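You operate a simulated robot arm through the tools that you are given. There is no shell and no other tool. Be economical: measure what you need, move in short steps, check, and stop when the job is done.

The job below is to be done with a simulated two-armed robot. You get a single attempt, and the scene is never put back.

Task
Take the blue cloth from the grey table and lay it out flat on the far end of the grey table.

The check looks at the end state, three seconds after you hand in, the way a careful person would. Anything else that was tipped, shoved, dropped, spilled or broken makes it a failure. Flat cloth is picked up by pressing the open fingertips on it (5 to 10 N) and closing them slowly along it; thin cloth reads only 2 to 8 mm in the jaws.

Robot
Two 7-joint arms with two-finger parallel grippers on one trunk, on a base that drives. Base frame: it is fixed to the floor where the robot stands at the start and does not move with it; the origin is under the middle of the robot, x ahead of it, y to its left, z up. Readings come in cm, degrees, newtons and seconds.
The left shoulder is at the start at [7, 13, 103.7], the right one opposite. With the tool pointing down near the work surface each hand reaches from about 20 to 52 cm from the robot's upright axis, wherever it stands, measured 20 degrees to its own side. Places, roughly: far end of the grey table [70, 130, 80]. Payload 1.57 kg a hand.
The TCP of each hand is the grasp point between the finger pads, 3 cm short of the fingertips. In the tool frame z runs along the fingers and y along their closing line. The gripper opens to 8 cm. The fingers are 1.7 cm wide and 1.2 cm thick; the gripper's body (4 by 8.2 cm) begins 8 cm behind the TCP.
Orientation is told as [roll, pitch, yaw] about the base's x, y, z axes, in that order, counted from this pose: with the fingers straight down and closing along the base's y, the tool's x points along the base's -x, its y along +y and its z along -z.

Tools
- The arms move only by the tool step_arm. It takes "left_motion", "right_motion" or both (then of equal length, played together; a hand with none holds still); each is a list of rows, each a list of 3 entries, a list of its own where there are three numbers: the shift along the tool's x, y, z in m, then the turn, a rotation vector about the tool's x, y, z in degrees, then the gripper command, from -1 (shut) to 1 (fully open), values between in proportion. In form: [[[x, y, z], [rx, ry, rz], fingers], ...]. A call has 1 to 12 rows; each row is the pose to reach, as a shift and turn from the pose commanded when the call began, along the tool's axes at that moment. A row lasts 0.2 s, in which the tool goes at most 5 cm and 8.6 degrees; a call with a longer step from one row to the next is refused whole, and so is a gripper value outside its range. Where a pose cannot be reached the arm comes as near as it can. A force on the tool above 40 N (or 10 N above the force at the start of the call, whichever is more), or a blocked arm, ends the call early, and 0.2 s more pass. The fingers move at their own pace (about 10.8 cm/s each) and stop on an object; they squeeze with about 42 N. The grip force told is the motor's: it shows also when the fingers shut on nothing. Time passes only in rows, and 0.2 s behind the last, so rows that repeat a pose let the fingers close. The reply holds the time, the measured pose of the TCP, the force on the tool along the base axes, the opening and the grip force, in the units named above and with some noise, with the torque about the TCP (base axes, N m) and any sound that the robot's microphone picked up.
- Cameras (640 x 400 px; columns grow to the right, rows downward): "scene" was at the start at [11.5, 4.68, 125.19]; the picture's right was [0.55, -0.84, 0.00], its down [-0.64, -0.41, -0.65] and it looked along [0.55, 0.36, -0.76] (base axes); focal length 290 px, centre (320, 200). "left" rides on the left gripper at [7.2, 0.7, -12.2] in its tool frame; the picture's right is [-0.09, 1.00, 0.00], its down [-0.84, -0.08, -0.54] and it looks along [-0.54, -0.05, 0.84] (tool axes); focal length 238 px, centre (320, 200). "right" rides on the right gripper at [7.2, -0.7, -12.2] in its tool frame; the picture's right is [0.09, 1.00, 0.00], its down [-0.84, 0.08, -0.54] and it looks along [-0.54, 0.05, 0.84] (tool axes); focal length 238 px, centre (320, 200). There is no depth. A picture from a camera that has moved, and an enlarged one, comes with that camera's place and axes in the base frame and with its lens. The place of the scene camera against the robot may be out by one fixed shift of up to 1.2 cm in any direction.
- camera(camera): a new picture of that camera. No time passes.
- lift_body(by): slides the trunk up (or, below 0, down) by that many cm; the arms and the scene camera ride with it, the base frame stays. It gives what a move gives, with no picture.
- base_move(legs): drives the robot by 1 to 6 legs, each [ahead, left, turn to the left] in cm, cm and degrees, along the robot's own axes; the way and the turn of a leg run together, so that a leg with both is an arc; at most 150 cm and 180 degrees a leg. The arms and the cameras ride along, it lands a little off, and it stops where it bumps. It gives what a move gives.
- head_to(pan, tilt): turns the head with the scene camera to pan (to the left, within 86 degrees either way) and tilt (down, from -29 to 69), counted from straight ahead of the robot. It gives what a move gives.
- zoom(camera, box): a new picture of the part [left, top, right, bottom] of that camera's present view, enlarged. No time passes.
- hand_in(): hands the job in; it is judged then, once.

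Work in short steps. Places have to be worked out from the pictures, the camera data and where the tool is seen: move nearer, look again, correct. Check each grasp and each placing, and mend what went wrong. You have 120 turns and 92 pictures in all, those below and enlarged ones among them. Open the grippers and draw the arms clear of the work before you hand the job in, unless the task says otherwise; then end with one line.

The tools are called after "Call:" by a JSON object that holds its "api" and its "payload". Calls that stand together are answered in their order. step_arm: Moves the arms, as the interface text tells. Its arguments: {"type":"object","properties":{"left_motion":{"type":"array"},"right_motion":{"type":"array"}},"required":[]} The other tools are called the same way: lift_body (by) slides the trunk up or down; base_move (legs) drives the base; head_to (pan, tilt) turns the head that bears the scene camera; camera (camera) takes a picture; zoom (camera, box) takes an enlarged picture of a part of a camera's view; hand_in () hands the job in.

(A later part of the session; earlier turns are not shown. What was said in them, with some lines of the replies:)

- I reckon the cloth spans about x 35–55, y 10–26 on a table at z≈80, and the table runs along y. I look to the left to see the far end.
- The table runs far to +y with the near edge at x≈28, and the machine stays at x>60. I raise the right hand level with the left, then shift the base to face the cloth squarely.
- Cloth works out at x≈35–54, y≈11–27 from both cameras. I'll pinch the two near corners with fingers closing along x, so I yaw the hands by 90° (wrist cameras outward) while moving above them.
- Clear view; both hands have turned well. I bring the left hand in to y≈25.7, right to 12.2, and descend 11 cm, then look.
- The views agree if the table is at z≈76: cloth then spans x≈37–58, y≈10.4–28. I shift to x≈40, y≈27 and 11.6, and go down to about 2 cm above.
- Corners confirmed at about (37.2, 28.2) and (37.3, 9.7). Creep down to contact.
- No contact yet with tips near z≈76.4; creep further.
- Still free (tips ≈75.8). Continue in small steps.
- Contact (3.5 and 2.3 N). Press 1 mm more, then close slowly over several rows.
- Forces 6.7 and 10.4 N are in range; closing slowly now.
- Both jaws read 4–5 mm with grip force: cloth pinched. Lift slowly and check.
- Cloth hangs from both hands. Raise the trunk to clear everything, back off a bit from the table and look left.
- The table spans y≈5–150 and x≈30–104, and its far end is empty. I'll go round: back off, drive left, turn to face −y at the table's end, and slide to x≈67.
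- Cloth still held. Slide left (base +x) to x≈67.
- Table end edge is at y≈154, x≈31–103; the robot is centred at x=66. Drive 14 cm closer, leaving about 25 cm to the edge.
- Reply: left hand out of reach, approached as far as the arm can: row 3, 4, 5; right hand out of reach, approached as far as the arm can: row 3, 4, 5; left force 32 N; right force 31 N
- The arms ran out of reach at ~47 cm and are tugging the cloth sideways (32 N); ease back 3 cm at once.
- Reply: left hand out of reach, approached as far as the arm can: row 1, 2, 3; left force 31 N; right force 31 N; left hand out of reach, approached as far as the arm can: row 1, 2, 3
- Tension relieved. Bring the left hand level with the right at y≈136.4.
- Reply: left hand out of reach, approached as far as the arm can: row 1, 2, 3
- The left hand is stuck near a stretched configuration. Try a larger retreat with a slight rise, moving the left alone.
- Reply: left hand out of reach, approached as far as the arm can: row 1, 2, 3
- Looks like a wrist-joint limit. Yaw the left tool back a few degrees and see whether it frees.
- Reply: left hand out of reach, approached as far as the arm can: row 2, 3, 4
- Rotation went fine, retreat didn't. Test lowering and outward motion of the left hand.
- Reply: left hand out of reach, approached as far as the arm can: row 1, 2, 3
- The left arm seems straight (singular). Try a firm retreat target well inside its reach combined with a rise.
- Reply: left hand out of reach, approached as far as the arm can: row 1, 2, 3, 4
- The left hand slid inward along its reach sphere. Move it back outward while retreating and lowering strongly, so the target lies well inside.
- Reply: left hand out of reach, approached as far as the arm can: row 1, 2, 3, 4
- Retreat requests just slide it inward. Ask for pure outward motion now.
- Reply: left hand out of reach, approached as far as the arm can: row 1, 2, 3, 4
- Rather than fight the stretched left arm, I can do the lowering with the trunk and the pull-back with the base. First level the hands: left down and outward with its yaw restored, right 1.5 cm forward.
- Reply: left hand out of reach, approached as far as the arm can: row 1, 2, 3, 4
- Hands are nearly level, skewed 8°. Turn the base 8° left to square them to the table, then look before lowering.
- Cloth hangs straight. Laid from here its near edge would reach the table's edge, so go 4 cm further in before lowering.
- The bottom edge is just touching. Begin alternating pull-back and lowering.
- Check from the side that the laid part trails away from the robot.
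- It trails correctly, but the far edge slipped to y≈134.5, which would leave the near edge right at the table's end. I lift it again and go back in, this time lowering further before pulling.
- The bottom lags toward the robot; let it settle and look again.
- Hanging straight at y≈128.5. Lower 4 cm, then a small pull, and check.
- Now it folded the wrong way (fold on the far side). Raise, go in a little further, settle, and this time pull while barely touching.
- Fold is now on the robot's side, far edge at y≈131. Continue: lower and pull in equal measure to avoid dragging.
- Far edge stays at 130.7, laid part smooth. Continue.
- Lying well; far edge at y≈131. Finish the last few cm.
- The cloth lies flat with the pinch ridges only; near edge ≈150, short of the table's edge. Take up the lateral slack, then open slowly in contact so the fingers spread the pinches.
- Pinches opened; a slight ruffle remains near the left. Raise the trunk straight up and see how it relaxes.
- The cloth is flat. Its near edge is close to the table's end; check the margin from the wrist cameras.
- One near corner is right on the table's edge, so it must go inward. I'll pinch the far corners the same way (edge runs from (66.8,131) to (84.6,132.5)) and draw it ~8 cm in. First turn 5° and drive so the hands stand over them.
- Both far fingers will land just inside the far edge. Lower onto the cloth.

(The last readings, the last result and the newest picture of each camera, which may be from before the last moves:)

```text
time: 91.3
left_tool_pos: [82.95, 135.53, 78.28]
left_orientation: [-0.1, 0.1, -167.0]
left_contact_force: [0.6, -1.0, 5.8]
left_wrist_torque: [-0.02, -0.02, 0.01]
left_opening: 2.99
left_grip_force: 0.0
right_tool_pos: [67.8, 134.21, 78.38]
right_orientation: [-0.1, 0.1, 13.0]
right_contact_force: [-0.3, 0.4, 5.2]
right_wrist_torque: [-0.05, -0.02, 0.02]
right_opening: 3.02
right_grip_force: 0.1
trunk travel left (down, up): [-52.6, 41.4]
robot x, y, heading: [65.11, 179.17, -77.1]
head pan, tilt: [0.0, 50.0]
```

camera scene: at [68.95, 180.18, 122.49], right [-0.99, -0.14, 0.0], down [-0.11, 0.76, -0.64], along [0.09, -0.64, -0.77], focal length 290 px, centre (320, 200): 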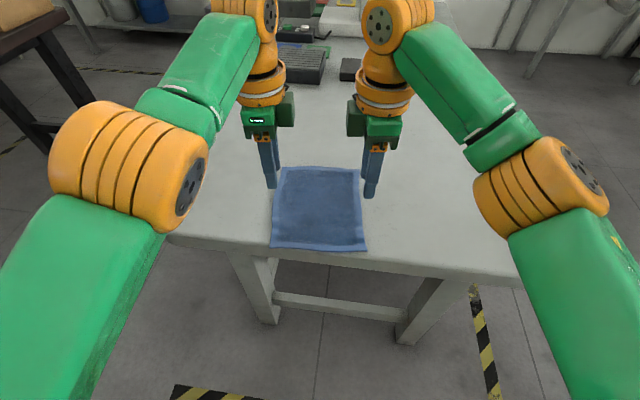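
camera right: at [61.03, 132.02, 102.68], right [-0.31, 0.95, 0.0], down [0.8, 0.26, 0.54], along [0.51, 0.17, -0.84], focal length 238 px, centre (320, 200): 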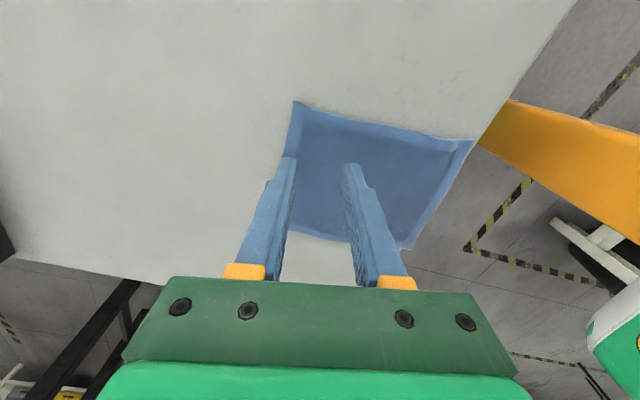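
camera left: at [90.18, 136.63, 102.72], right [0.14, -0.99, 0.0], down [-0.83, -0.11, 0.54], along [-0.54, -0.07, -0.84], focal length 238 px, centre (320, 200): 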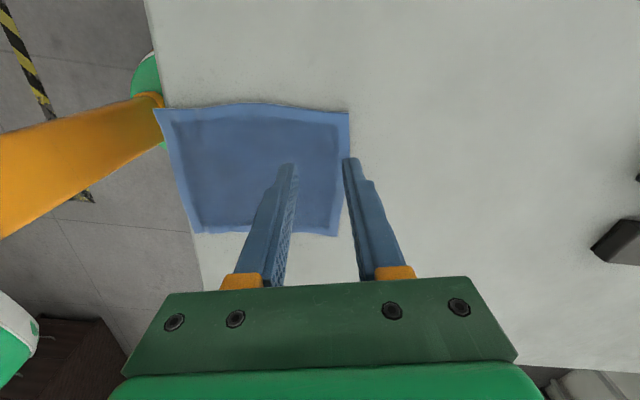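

About 5.5 N each; close slowly.

Call:
{"api": "step_arm", "payload": {"left_motion": [[[0, 0, 0], [0, 0, 0], -0.32], [[0, 0, 0], [0, 0, 0], -0.39], [[0, 0, 0], [0, 0, 0], -0.46], [[0, 0, 0], [0, 0, 0], -0.53], [[0, 0, 0], [0, 0, 0], -0.6], [[0, 0, 0], [0, 0, 0], -0.67], [[0, 0, 0], [0, 0, 0], -0.74], [[0, 0, 0], [0, 0, 0], -0.81], [[0, 0, 0], [0, 0, 0], -0.88], [[0, 0, 0], [0, 0, 0], -0.95], [[0, 0, 0], [0, 0, 0], -1], [[0, 0, 0], [0, 0, 0], -1]], "right_motion": [[[0, 0, 0], [0, 0, 0], -0.32], [[0, 0, 0], [0, 0, 0], -0.39], [[0, 0, 0], [0, 0, 0], -0.46], [[0, 0, 0], [0, 0, 0], -0.53], [[0, 0, 0], [0, 0, 0], -0.6], [[0, 0, 0], [0, 0, 0], -0.67], [[0, 0, 0], [0, 0, 0], -0.74], [[0, 0, 0], [0, 0, 0], -0.81], [[0, 0, 0], [0, 0, 0], -0.88], [[0, 0, 0], [0, 0, 0], -0.95], [[0, 0, 0], [0, 0, 0], -1], [[0, 0, 0], [0, 0, 0], -1]]}}

Call:
{"api": "camera", "payload": {"camera": "left"}}

```text
time: 93.9
left_tool_pos: [82.76, 135.7, 78.4]
left_orientation: [0.0, 0.1, -166.8]
left_contact_force: [-1.4, -0.1, 5.4]
left_wrist_torque: [0.0, 0.04, -0.06]
left_opening: 0.4
left_grip_force: 24.9
right_tool_pos: [67.91, 134.35, 78.36]
right_orientation: [-0.1, 0.0, 13.0]
right_contact_force: [0.9, 0.2, 5.4]
right_wrist_torque: [0.02, -0.04, -0.01]
right_opening: 0.46
right_grip_force: 24.8
trunk travel left (down, up): [-52.6, 41.4]
robot x, y, heading: [65.31, 179.0, -77.2]
head pan, tilt: [0.0, 50.0]
```

```text
44 pictures are left
camera left: at [90.13, 136.68, 90.52], right [0.14, -0.99, 0.0], down [-0.83, -0.11, 0.54], along [-0.54, -0.07, -0.84], focal length 238 px, centre (320, 200)
```

left: 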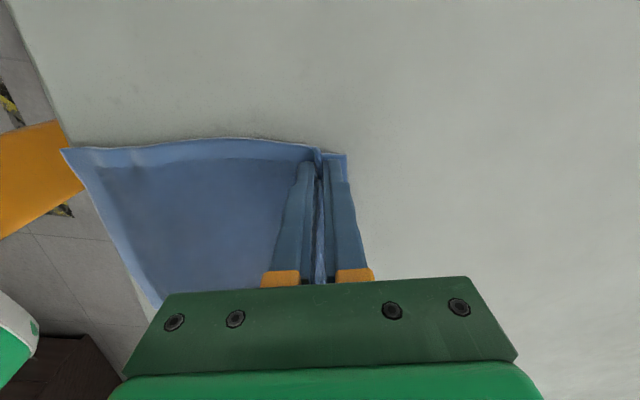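

Both pinched. Lift just 0.8 cm and draw the cloth 8.5 cm inward (−y).

Call:
{"api": "lift_body", "payload": {"by": 0.8}}

Call:
{"api": "base_move", "payload": {"legs": [[8.3, -1.9, 0]]}}

Call:
{"api": "camera", "payload": {"camera": "left"}}

Call:
{"api": "camera", "payload": {"camera": "scene"}}

```text
time: 94.4
left_tool_pos: [82.95, 135.64, 79.05]
left_orientation: [-0.2, 0.1, -167.0]
left_contact_force: [-0.9, -0.6, 0.3]
left_wrist_torque: [-0.03, 0.01, -0.01]
left_opening: 0.41
left_grip_force: 25.1
right_tool_pos: [67.86, 134.19, 79.08]
right_orientation: [0.0, 0.0, 13.0]
right_contact_force: [1.2, -0.4, 0.3]
right_wrist_torque: [0.02, -0.03, 0.01]
right_opening: 0.44
right_grip_force: 25.2
trunk travel left (down, up): [-53.4, 40.6]
robot x, y, heading: [65.31, 178.82, -77.1]
head pan, tilt: [0.0, 50.0]
```

```text
time: 95.5
left_tool_pos: [82.97, 127.05, 79.04]
left_orientation: [-0.2, 0.1, -167.0]
left_contact_force: [-0.8, -0.3, -0.3]
left_wrist_torque: [0.03, 0.03, -0.02]
left_opening: 0.43
left_grip_force: 24.5
right_tool_pos: [67.95, 125.71, 79.21]
right_orientation: [0.0, 0.0, 13.0]
right_contact_force: [1.1, -0.7, 0.4]
right_wrist_torque: [0.0, -0.04, 0.05]
right_opening: 0.45
right_grip_force: 24.7
trunk travel left (down, up): [-53.4, 40.6]
robot x, y, heading: [65.05, 170.57, -76.9]
head pan, tilt: [0.0, 50.0]
```

```text
43 pictures are left
camera left: at [90.17, 128.04, 91.21], right [0.13, -0.99, 0.0], down [-0.83, -0.12, 0.54], along [-0.54, -0.07, -0.84], focal length 238 px, centre (320, 200)
```

left: 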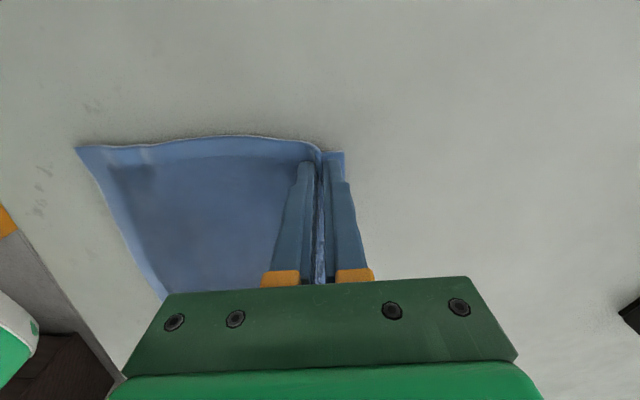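

```text
42 pictures are left
camera scene: at [68.03, 158.56, 111.05], right [-0.97, -0.23, 0.0], down [-0.17, 0.75, -0.64], along [0.14, -0.63, -0.77], focal length 290 px, centre (320, 200)
```

scene: 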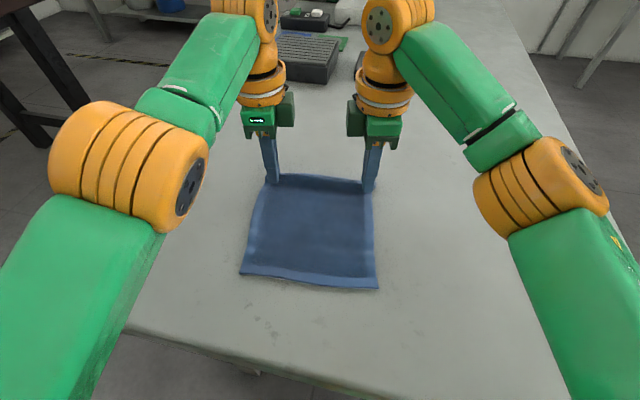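

Trails flat, now about 8 cm clear of the table end. Lower back to contact and open slowly.

Call:
{"api": "lift_body", "payload": {"by": -0.75}}

Call:
{"api": "step_arm", "payload": {"left_motion": [[[0, 0, 0], [0, 0, 0], -0.95], [[0, 0, 0], [0, 0, 0], -0.9], [[0, 0, 0], [0, 0, 0], -0.84], [[0, 0, 0], [0, 0, 0], -0.77], [[0, 0, 0], [0, 0, 0], -0.7], [[0, 0, 0], [0, 0, 0], -0.63], [[0, 0, 0], [0, 0, 0], -0.56], [[0, 0, 0], [0, 0, 0], -0.49], [[0, 0, 0], [0, 0, 0], -0.42], [[0, 0, 0], [0, 0, 0], -0.35], [[0, 0, 0], [0, 0, 0], -0.28], [[0, 0, 0], [0, 0, 0], -0.25]], "right_motion": [[[0, 0, 0], [0, 0, 0], -0.95], [[0, 0, 0], [0, 0, 0], -0.9], [[0, 0, 0], [0, 0, 0], -0.84], [[0, 0, 0], [0, 0, 0], -0.77], [[0, 0, 0], [0, 0, 0], -0.7], [[0, 0, 0], [0, 0, 0], -0.63], [[0, 0, 0], [0, 0, 0], -0.56], [[0, 0, 0], [0, 0, 0], -0.49], [[0, 0, 0], [0, 0, 0], -0.42], [[0, 0, 0], [0, 0, 0], -0.35], [[0, 0, 0], [0, 0, 0], -0.28], [[0, 0, 0], [0, 0, 0], -0.25]]}}

Call:
{"api": "lift_body", "payload": {"by": 15}}

Call:
{"api": "camera", "payload": {"camera": "scene"}}

Call:
{"api": "camera", "payload": {"camera": "left"}}

```text
time: 96.1
left_tool_pos: [82.95, 127.13, 78.47]
left_orientation: [0.0, 0.0, -167.1]
left_contact_force: [-0.6, -1.2, 3.8]
left_wrist_torque: [-0.01, 0.04, -0.04]
left_opening: 0.42
left_grip_force: 24.8
right_tool_pos: [67.82, 125.79, 78.45]
right_orientation: [0.0, 0.0, 13.1]
right_contact_force: [1.0, -0.9, 3.9]
right_wrist_torque: [0.0, -0.1, 0.03]
right_opening: 0.43
right_grip_force: 25.1
trunk travel left (down, up): [-52.7, 41.3]
robot x, y, heading: [65.08, 170.65, -77.0]
head pan, tilt: [0.0, 50.0]
```

```text
time: 98.7
left_tool_pos: [82.94, 127.18, 78.39]
left_orientation: [0.0, 0.0, -167.0]
left_contact_force: [0.2, 1.0, 3.9]
left_wrist_torque: [-0.04, 0.04, -0.01]
left_opening: 2.91
left_grip_force: 0.0
right_tool_pos: [67.82, 125.72, 78.42]
right_orientation: [-0.2, 0.1, 13.0]
right_contact_force: [0.7, 0.6, 2.3]
right_wrist_torque: [0.02, 0.02, 0.0]
right_opening: 2.9
right_grip_force: 0.0
trunk travel left (down, up): [-52.7, 41.3]
robot x, y, heading: [64.98, 170.48, -76.9]
head pan, tilt: [0.0, 50.0]
```

```text
time: 100.4
left_tool_pos: [83.04, 127.18, 93.32]
left_orientation: [-0.2, 0.1, -167.1]
left_contact_force: [0.3, 0.2, 0.3]
left_wrist_torque: [-0.02, 0.0, 0.0]
left_opening: 2.98
left_grip_force: 0.1
right_tool_pos: [67.74, 125.62, 93.32]
right_orientation: [-0.1, 0.1, 13.0]
right_contact_force: [-0.5, 0.3, 0.8]
right_wrist_torque: [0.01, 0.04, -0.02]
right_opening: 2.98
right_grip_force: 0.0
trunk travel left (down, up): [-67.7, 26.3]
robot x, y, heading: [64.95, 170.68, -77.2]
head pan, tilt: [0.0, 50.0]
```

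```text
41 pictures are left
camera scene: at [68.03, 158.54, 125.29], right [-0.97, -0.23, 0.0], down [-0.17, 0.75, -0.64], along [0.14, -0.63, -0.77], focal length 290 px, centre (320, 200)
```

scene: 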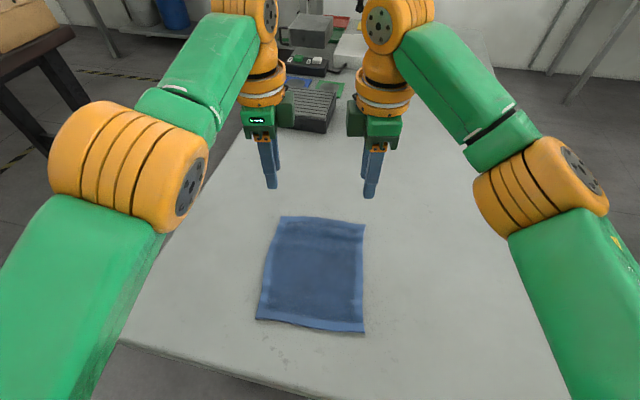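

```text
40 pictures are left
camera left: at [90.17, 128.03, 105.46], right [0.13, -0.99, 0.0], down [-0.83, -0.12, 0.54], along [-0.54, -0.07, -0.84], focal length 238 px, centre (320, 200)
```

left: 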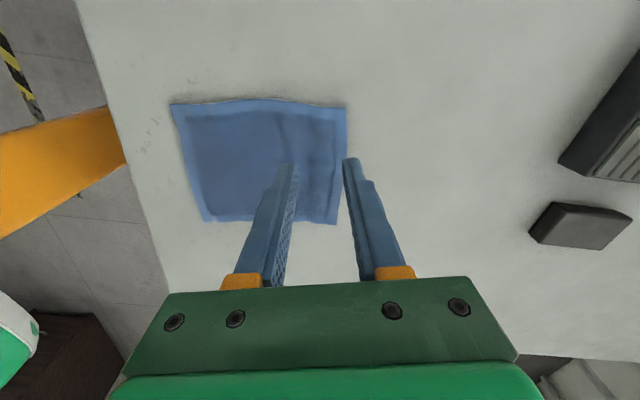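

Well inside the end and flat. Lift further and back the robot away, then inspect.

Call:
{"api": "lift_body", "payload": {"by": 10}}

Call:
{"api": "base_move", "payload": {"legs": [[-45, 0, 0]]}}

Call:
{"api": "camera", "payload": {"camera": "scene"}}

Call:
{"api": "zoom", "payload": {"camera": "scene", "box": [240, 40, 400, 140]}}

```text
time: 101.8
left_tool_pos: [82.86, 127.11, 103.32]
left_orientation: [-0.1, 0.2, -167.0]
left_contact_force: [0.9, -0.1, 0.0]
left_wrist_torque: [0.02, -0.02, 0.02]
left_opening: 3.03
left_grip_force: 0.0
right_tool_pos: [67.87, 125.68, 103.24]
right_orientation: [0.1, 0.0, 13.0]
right_contact_force: [-0.4, -0.1, 0.7]
right_wrist_torque: [-0.02, 0.0, 0.03]
right_opening: 3.03
right_grip_force: 0.0
trunk travel left (down, up): [-77.7, 16.3]
robot x, y, heading: [65.05, 170.78, -76.8]
head pan, tilt: [0.0, 50.0]
```

```text
time: 104.5
left_tool_pos: [72.84, 170.97, 103.3]
left_orientation: [-0.2, 0.0, -167.0]
left_contact_force: [1.2, 0.2, -0.8]
left_wrist_torque: [0.04, -0.02, 0.02]
left_opening: 2.98
left_grip_force: 0.0
right_tool_pos: [57.79, 169.48, 103.18]
right_orientation: [0.1, 0.0, 13.0]
right_contact_force: [0.2, -0.1, 0.3]
right_wrist_torque: [0.02, -0.01, -0.04]
right_opening: 2.99
right_grip_force: 0.1
trunk travel left (down, up): [-77.7, 16.3]
robot x, y, heading: [55.58, 214.57, -77.0]
head pan, tilt: [0.0, 50.0]
```

```text
39 pictures are left
camera scene: at [57.93, 202.32, 135.28], right [-0.97, -0.22, 0.0], down [-0.17, 0.75, -0.64], along [0.14, -0.63, -0.77], focal length 290 px, centre (320, 200)
```

scene: 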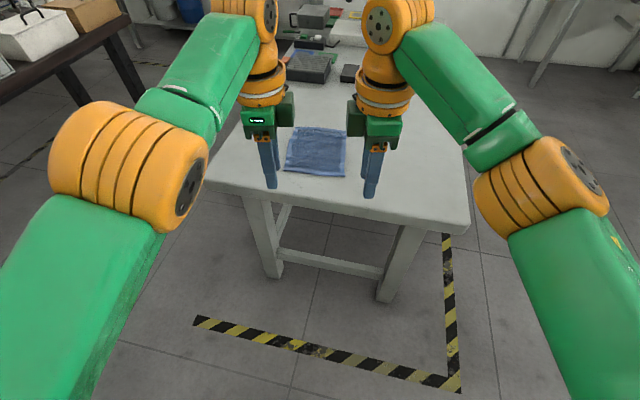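

```text
4.00 times, centred on (320, 90) of scene
camera zoom: at [57.93, 202.32, 135.28], right [-0.97, -0.22, 0.0], down [-0.17, 0.75, -0.64], along [0.14, -0.63, -0.77], focal length 1159 px, centre (320, 640)
```

zoom: 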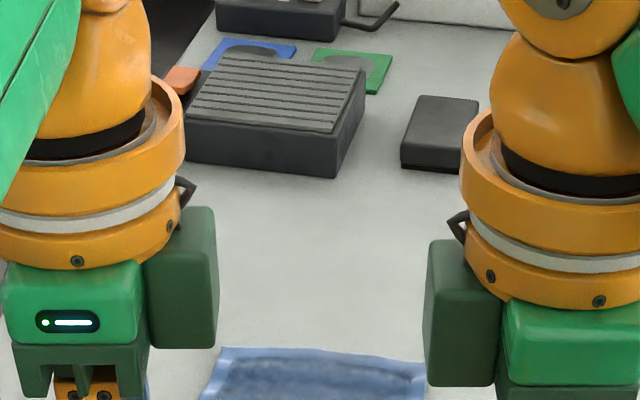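

Call:
{"api": "zoom", "payload": {"camera": "scene", "box": [260, 110, 380, 185]}}

```text
5.33 times, centred on (320, 148) of scene
camera zoom: at [57.93, 202.32, 135.28], right [-0.97, -0.22, 0.0], down [-0.17, 0.75, -0.64], along [0.14, -0.63, -0.77], focal length 1545 px, centre (320, 480)
```

zoom: 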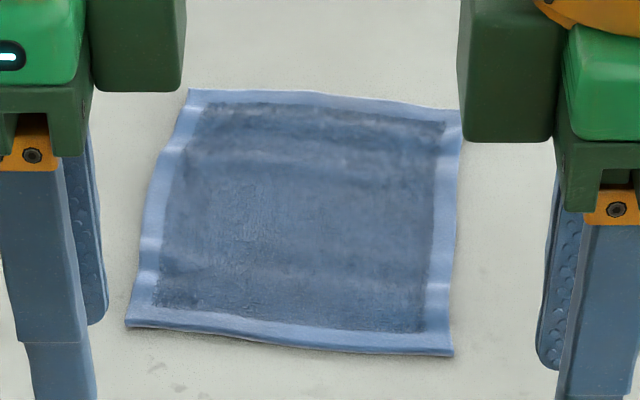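

The cloth lies flat, unfolded, well on the far end; everything else is undisturbed. Open the grippers fully and hand in.

Call:
{"api": "step_arm", "payload": {"left_motion": [[[0, 0, 0], [0, 0, 0], 1], [[0, 0, 0], [0, 0, 0], 1], [[0, 0, 0], [0, 0, 0], 1]], "right_motion": [[[0, 0, 0], [0, 0, 0], 1], [[0, 0, 0], [0, 0, 0], 1], [[0, 0, 0], [0, 0, 0], 1]]}}

Call:
{"api": "hand_in", "payload": {}}

```text
time: 105.3
left_tool_pos: [72.79, 170.99, 103.4]
left_orientation: [-0.2, 0.1, -167.0]
left_contact_force: [-1.1, 0.5, 0.1]
left_wrist_torque: [-0.03, 0.01, 0.02]
left_opening: 8.02
left_grip_force: 0.0
right_tool_pos: [57.56, 169.6, 103.4]
right_orientation: [0.0, 0.0, 13.0]
right_contact_force: [-0.7, 0.9, -0.3]
right_wrist_torque: [0.05, 0.0, -0.02]
right_opening: 8.02
right_grip_force: 0.1
trunk travel left (down, up): [-77.7, 16.3]
robot x, y, heading: [55.08, 214.27, -77.0]
head pan, tilt: [0.0, 50.0]
```

```text
The job is handed in.
```

The blue cloth is laid out on the far end of the grey table, unfolded and flat apart from faint ripples, about 8 cm in from the end; nothing else was moved, both grippers are open and clear, and the job is handed in.
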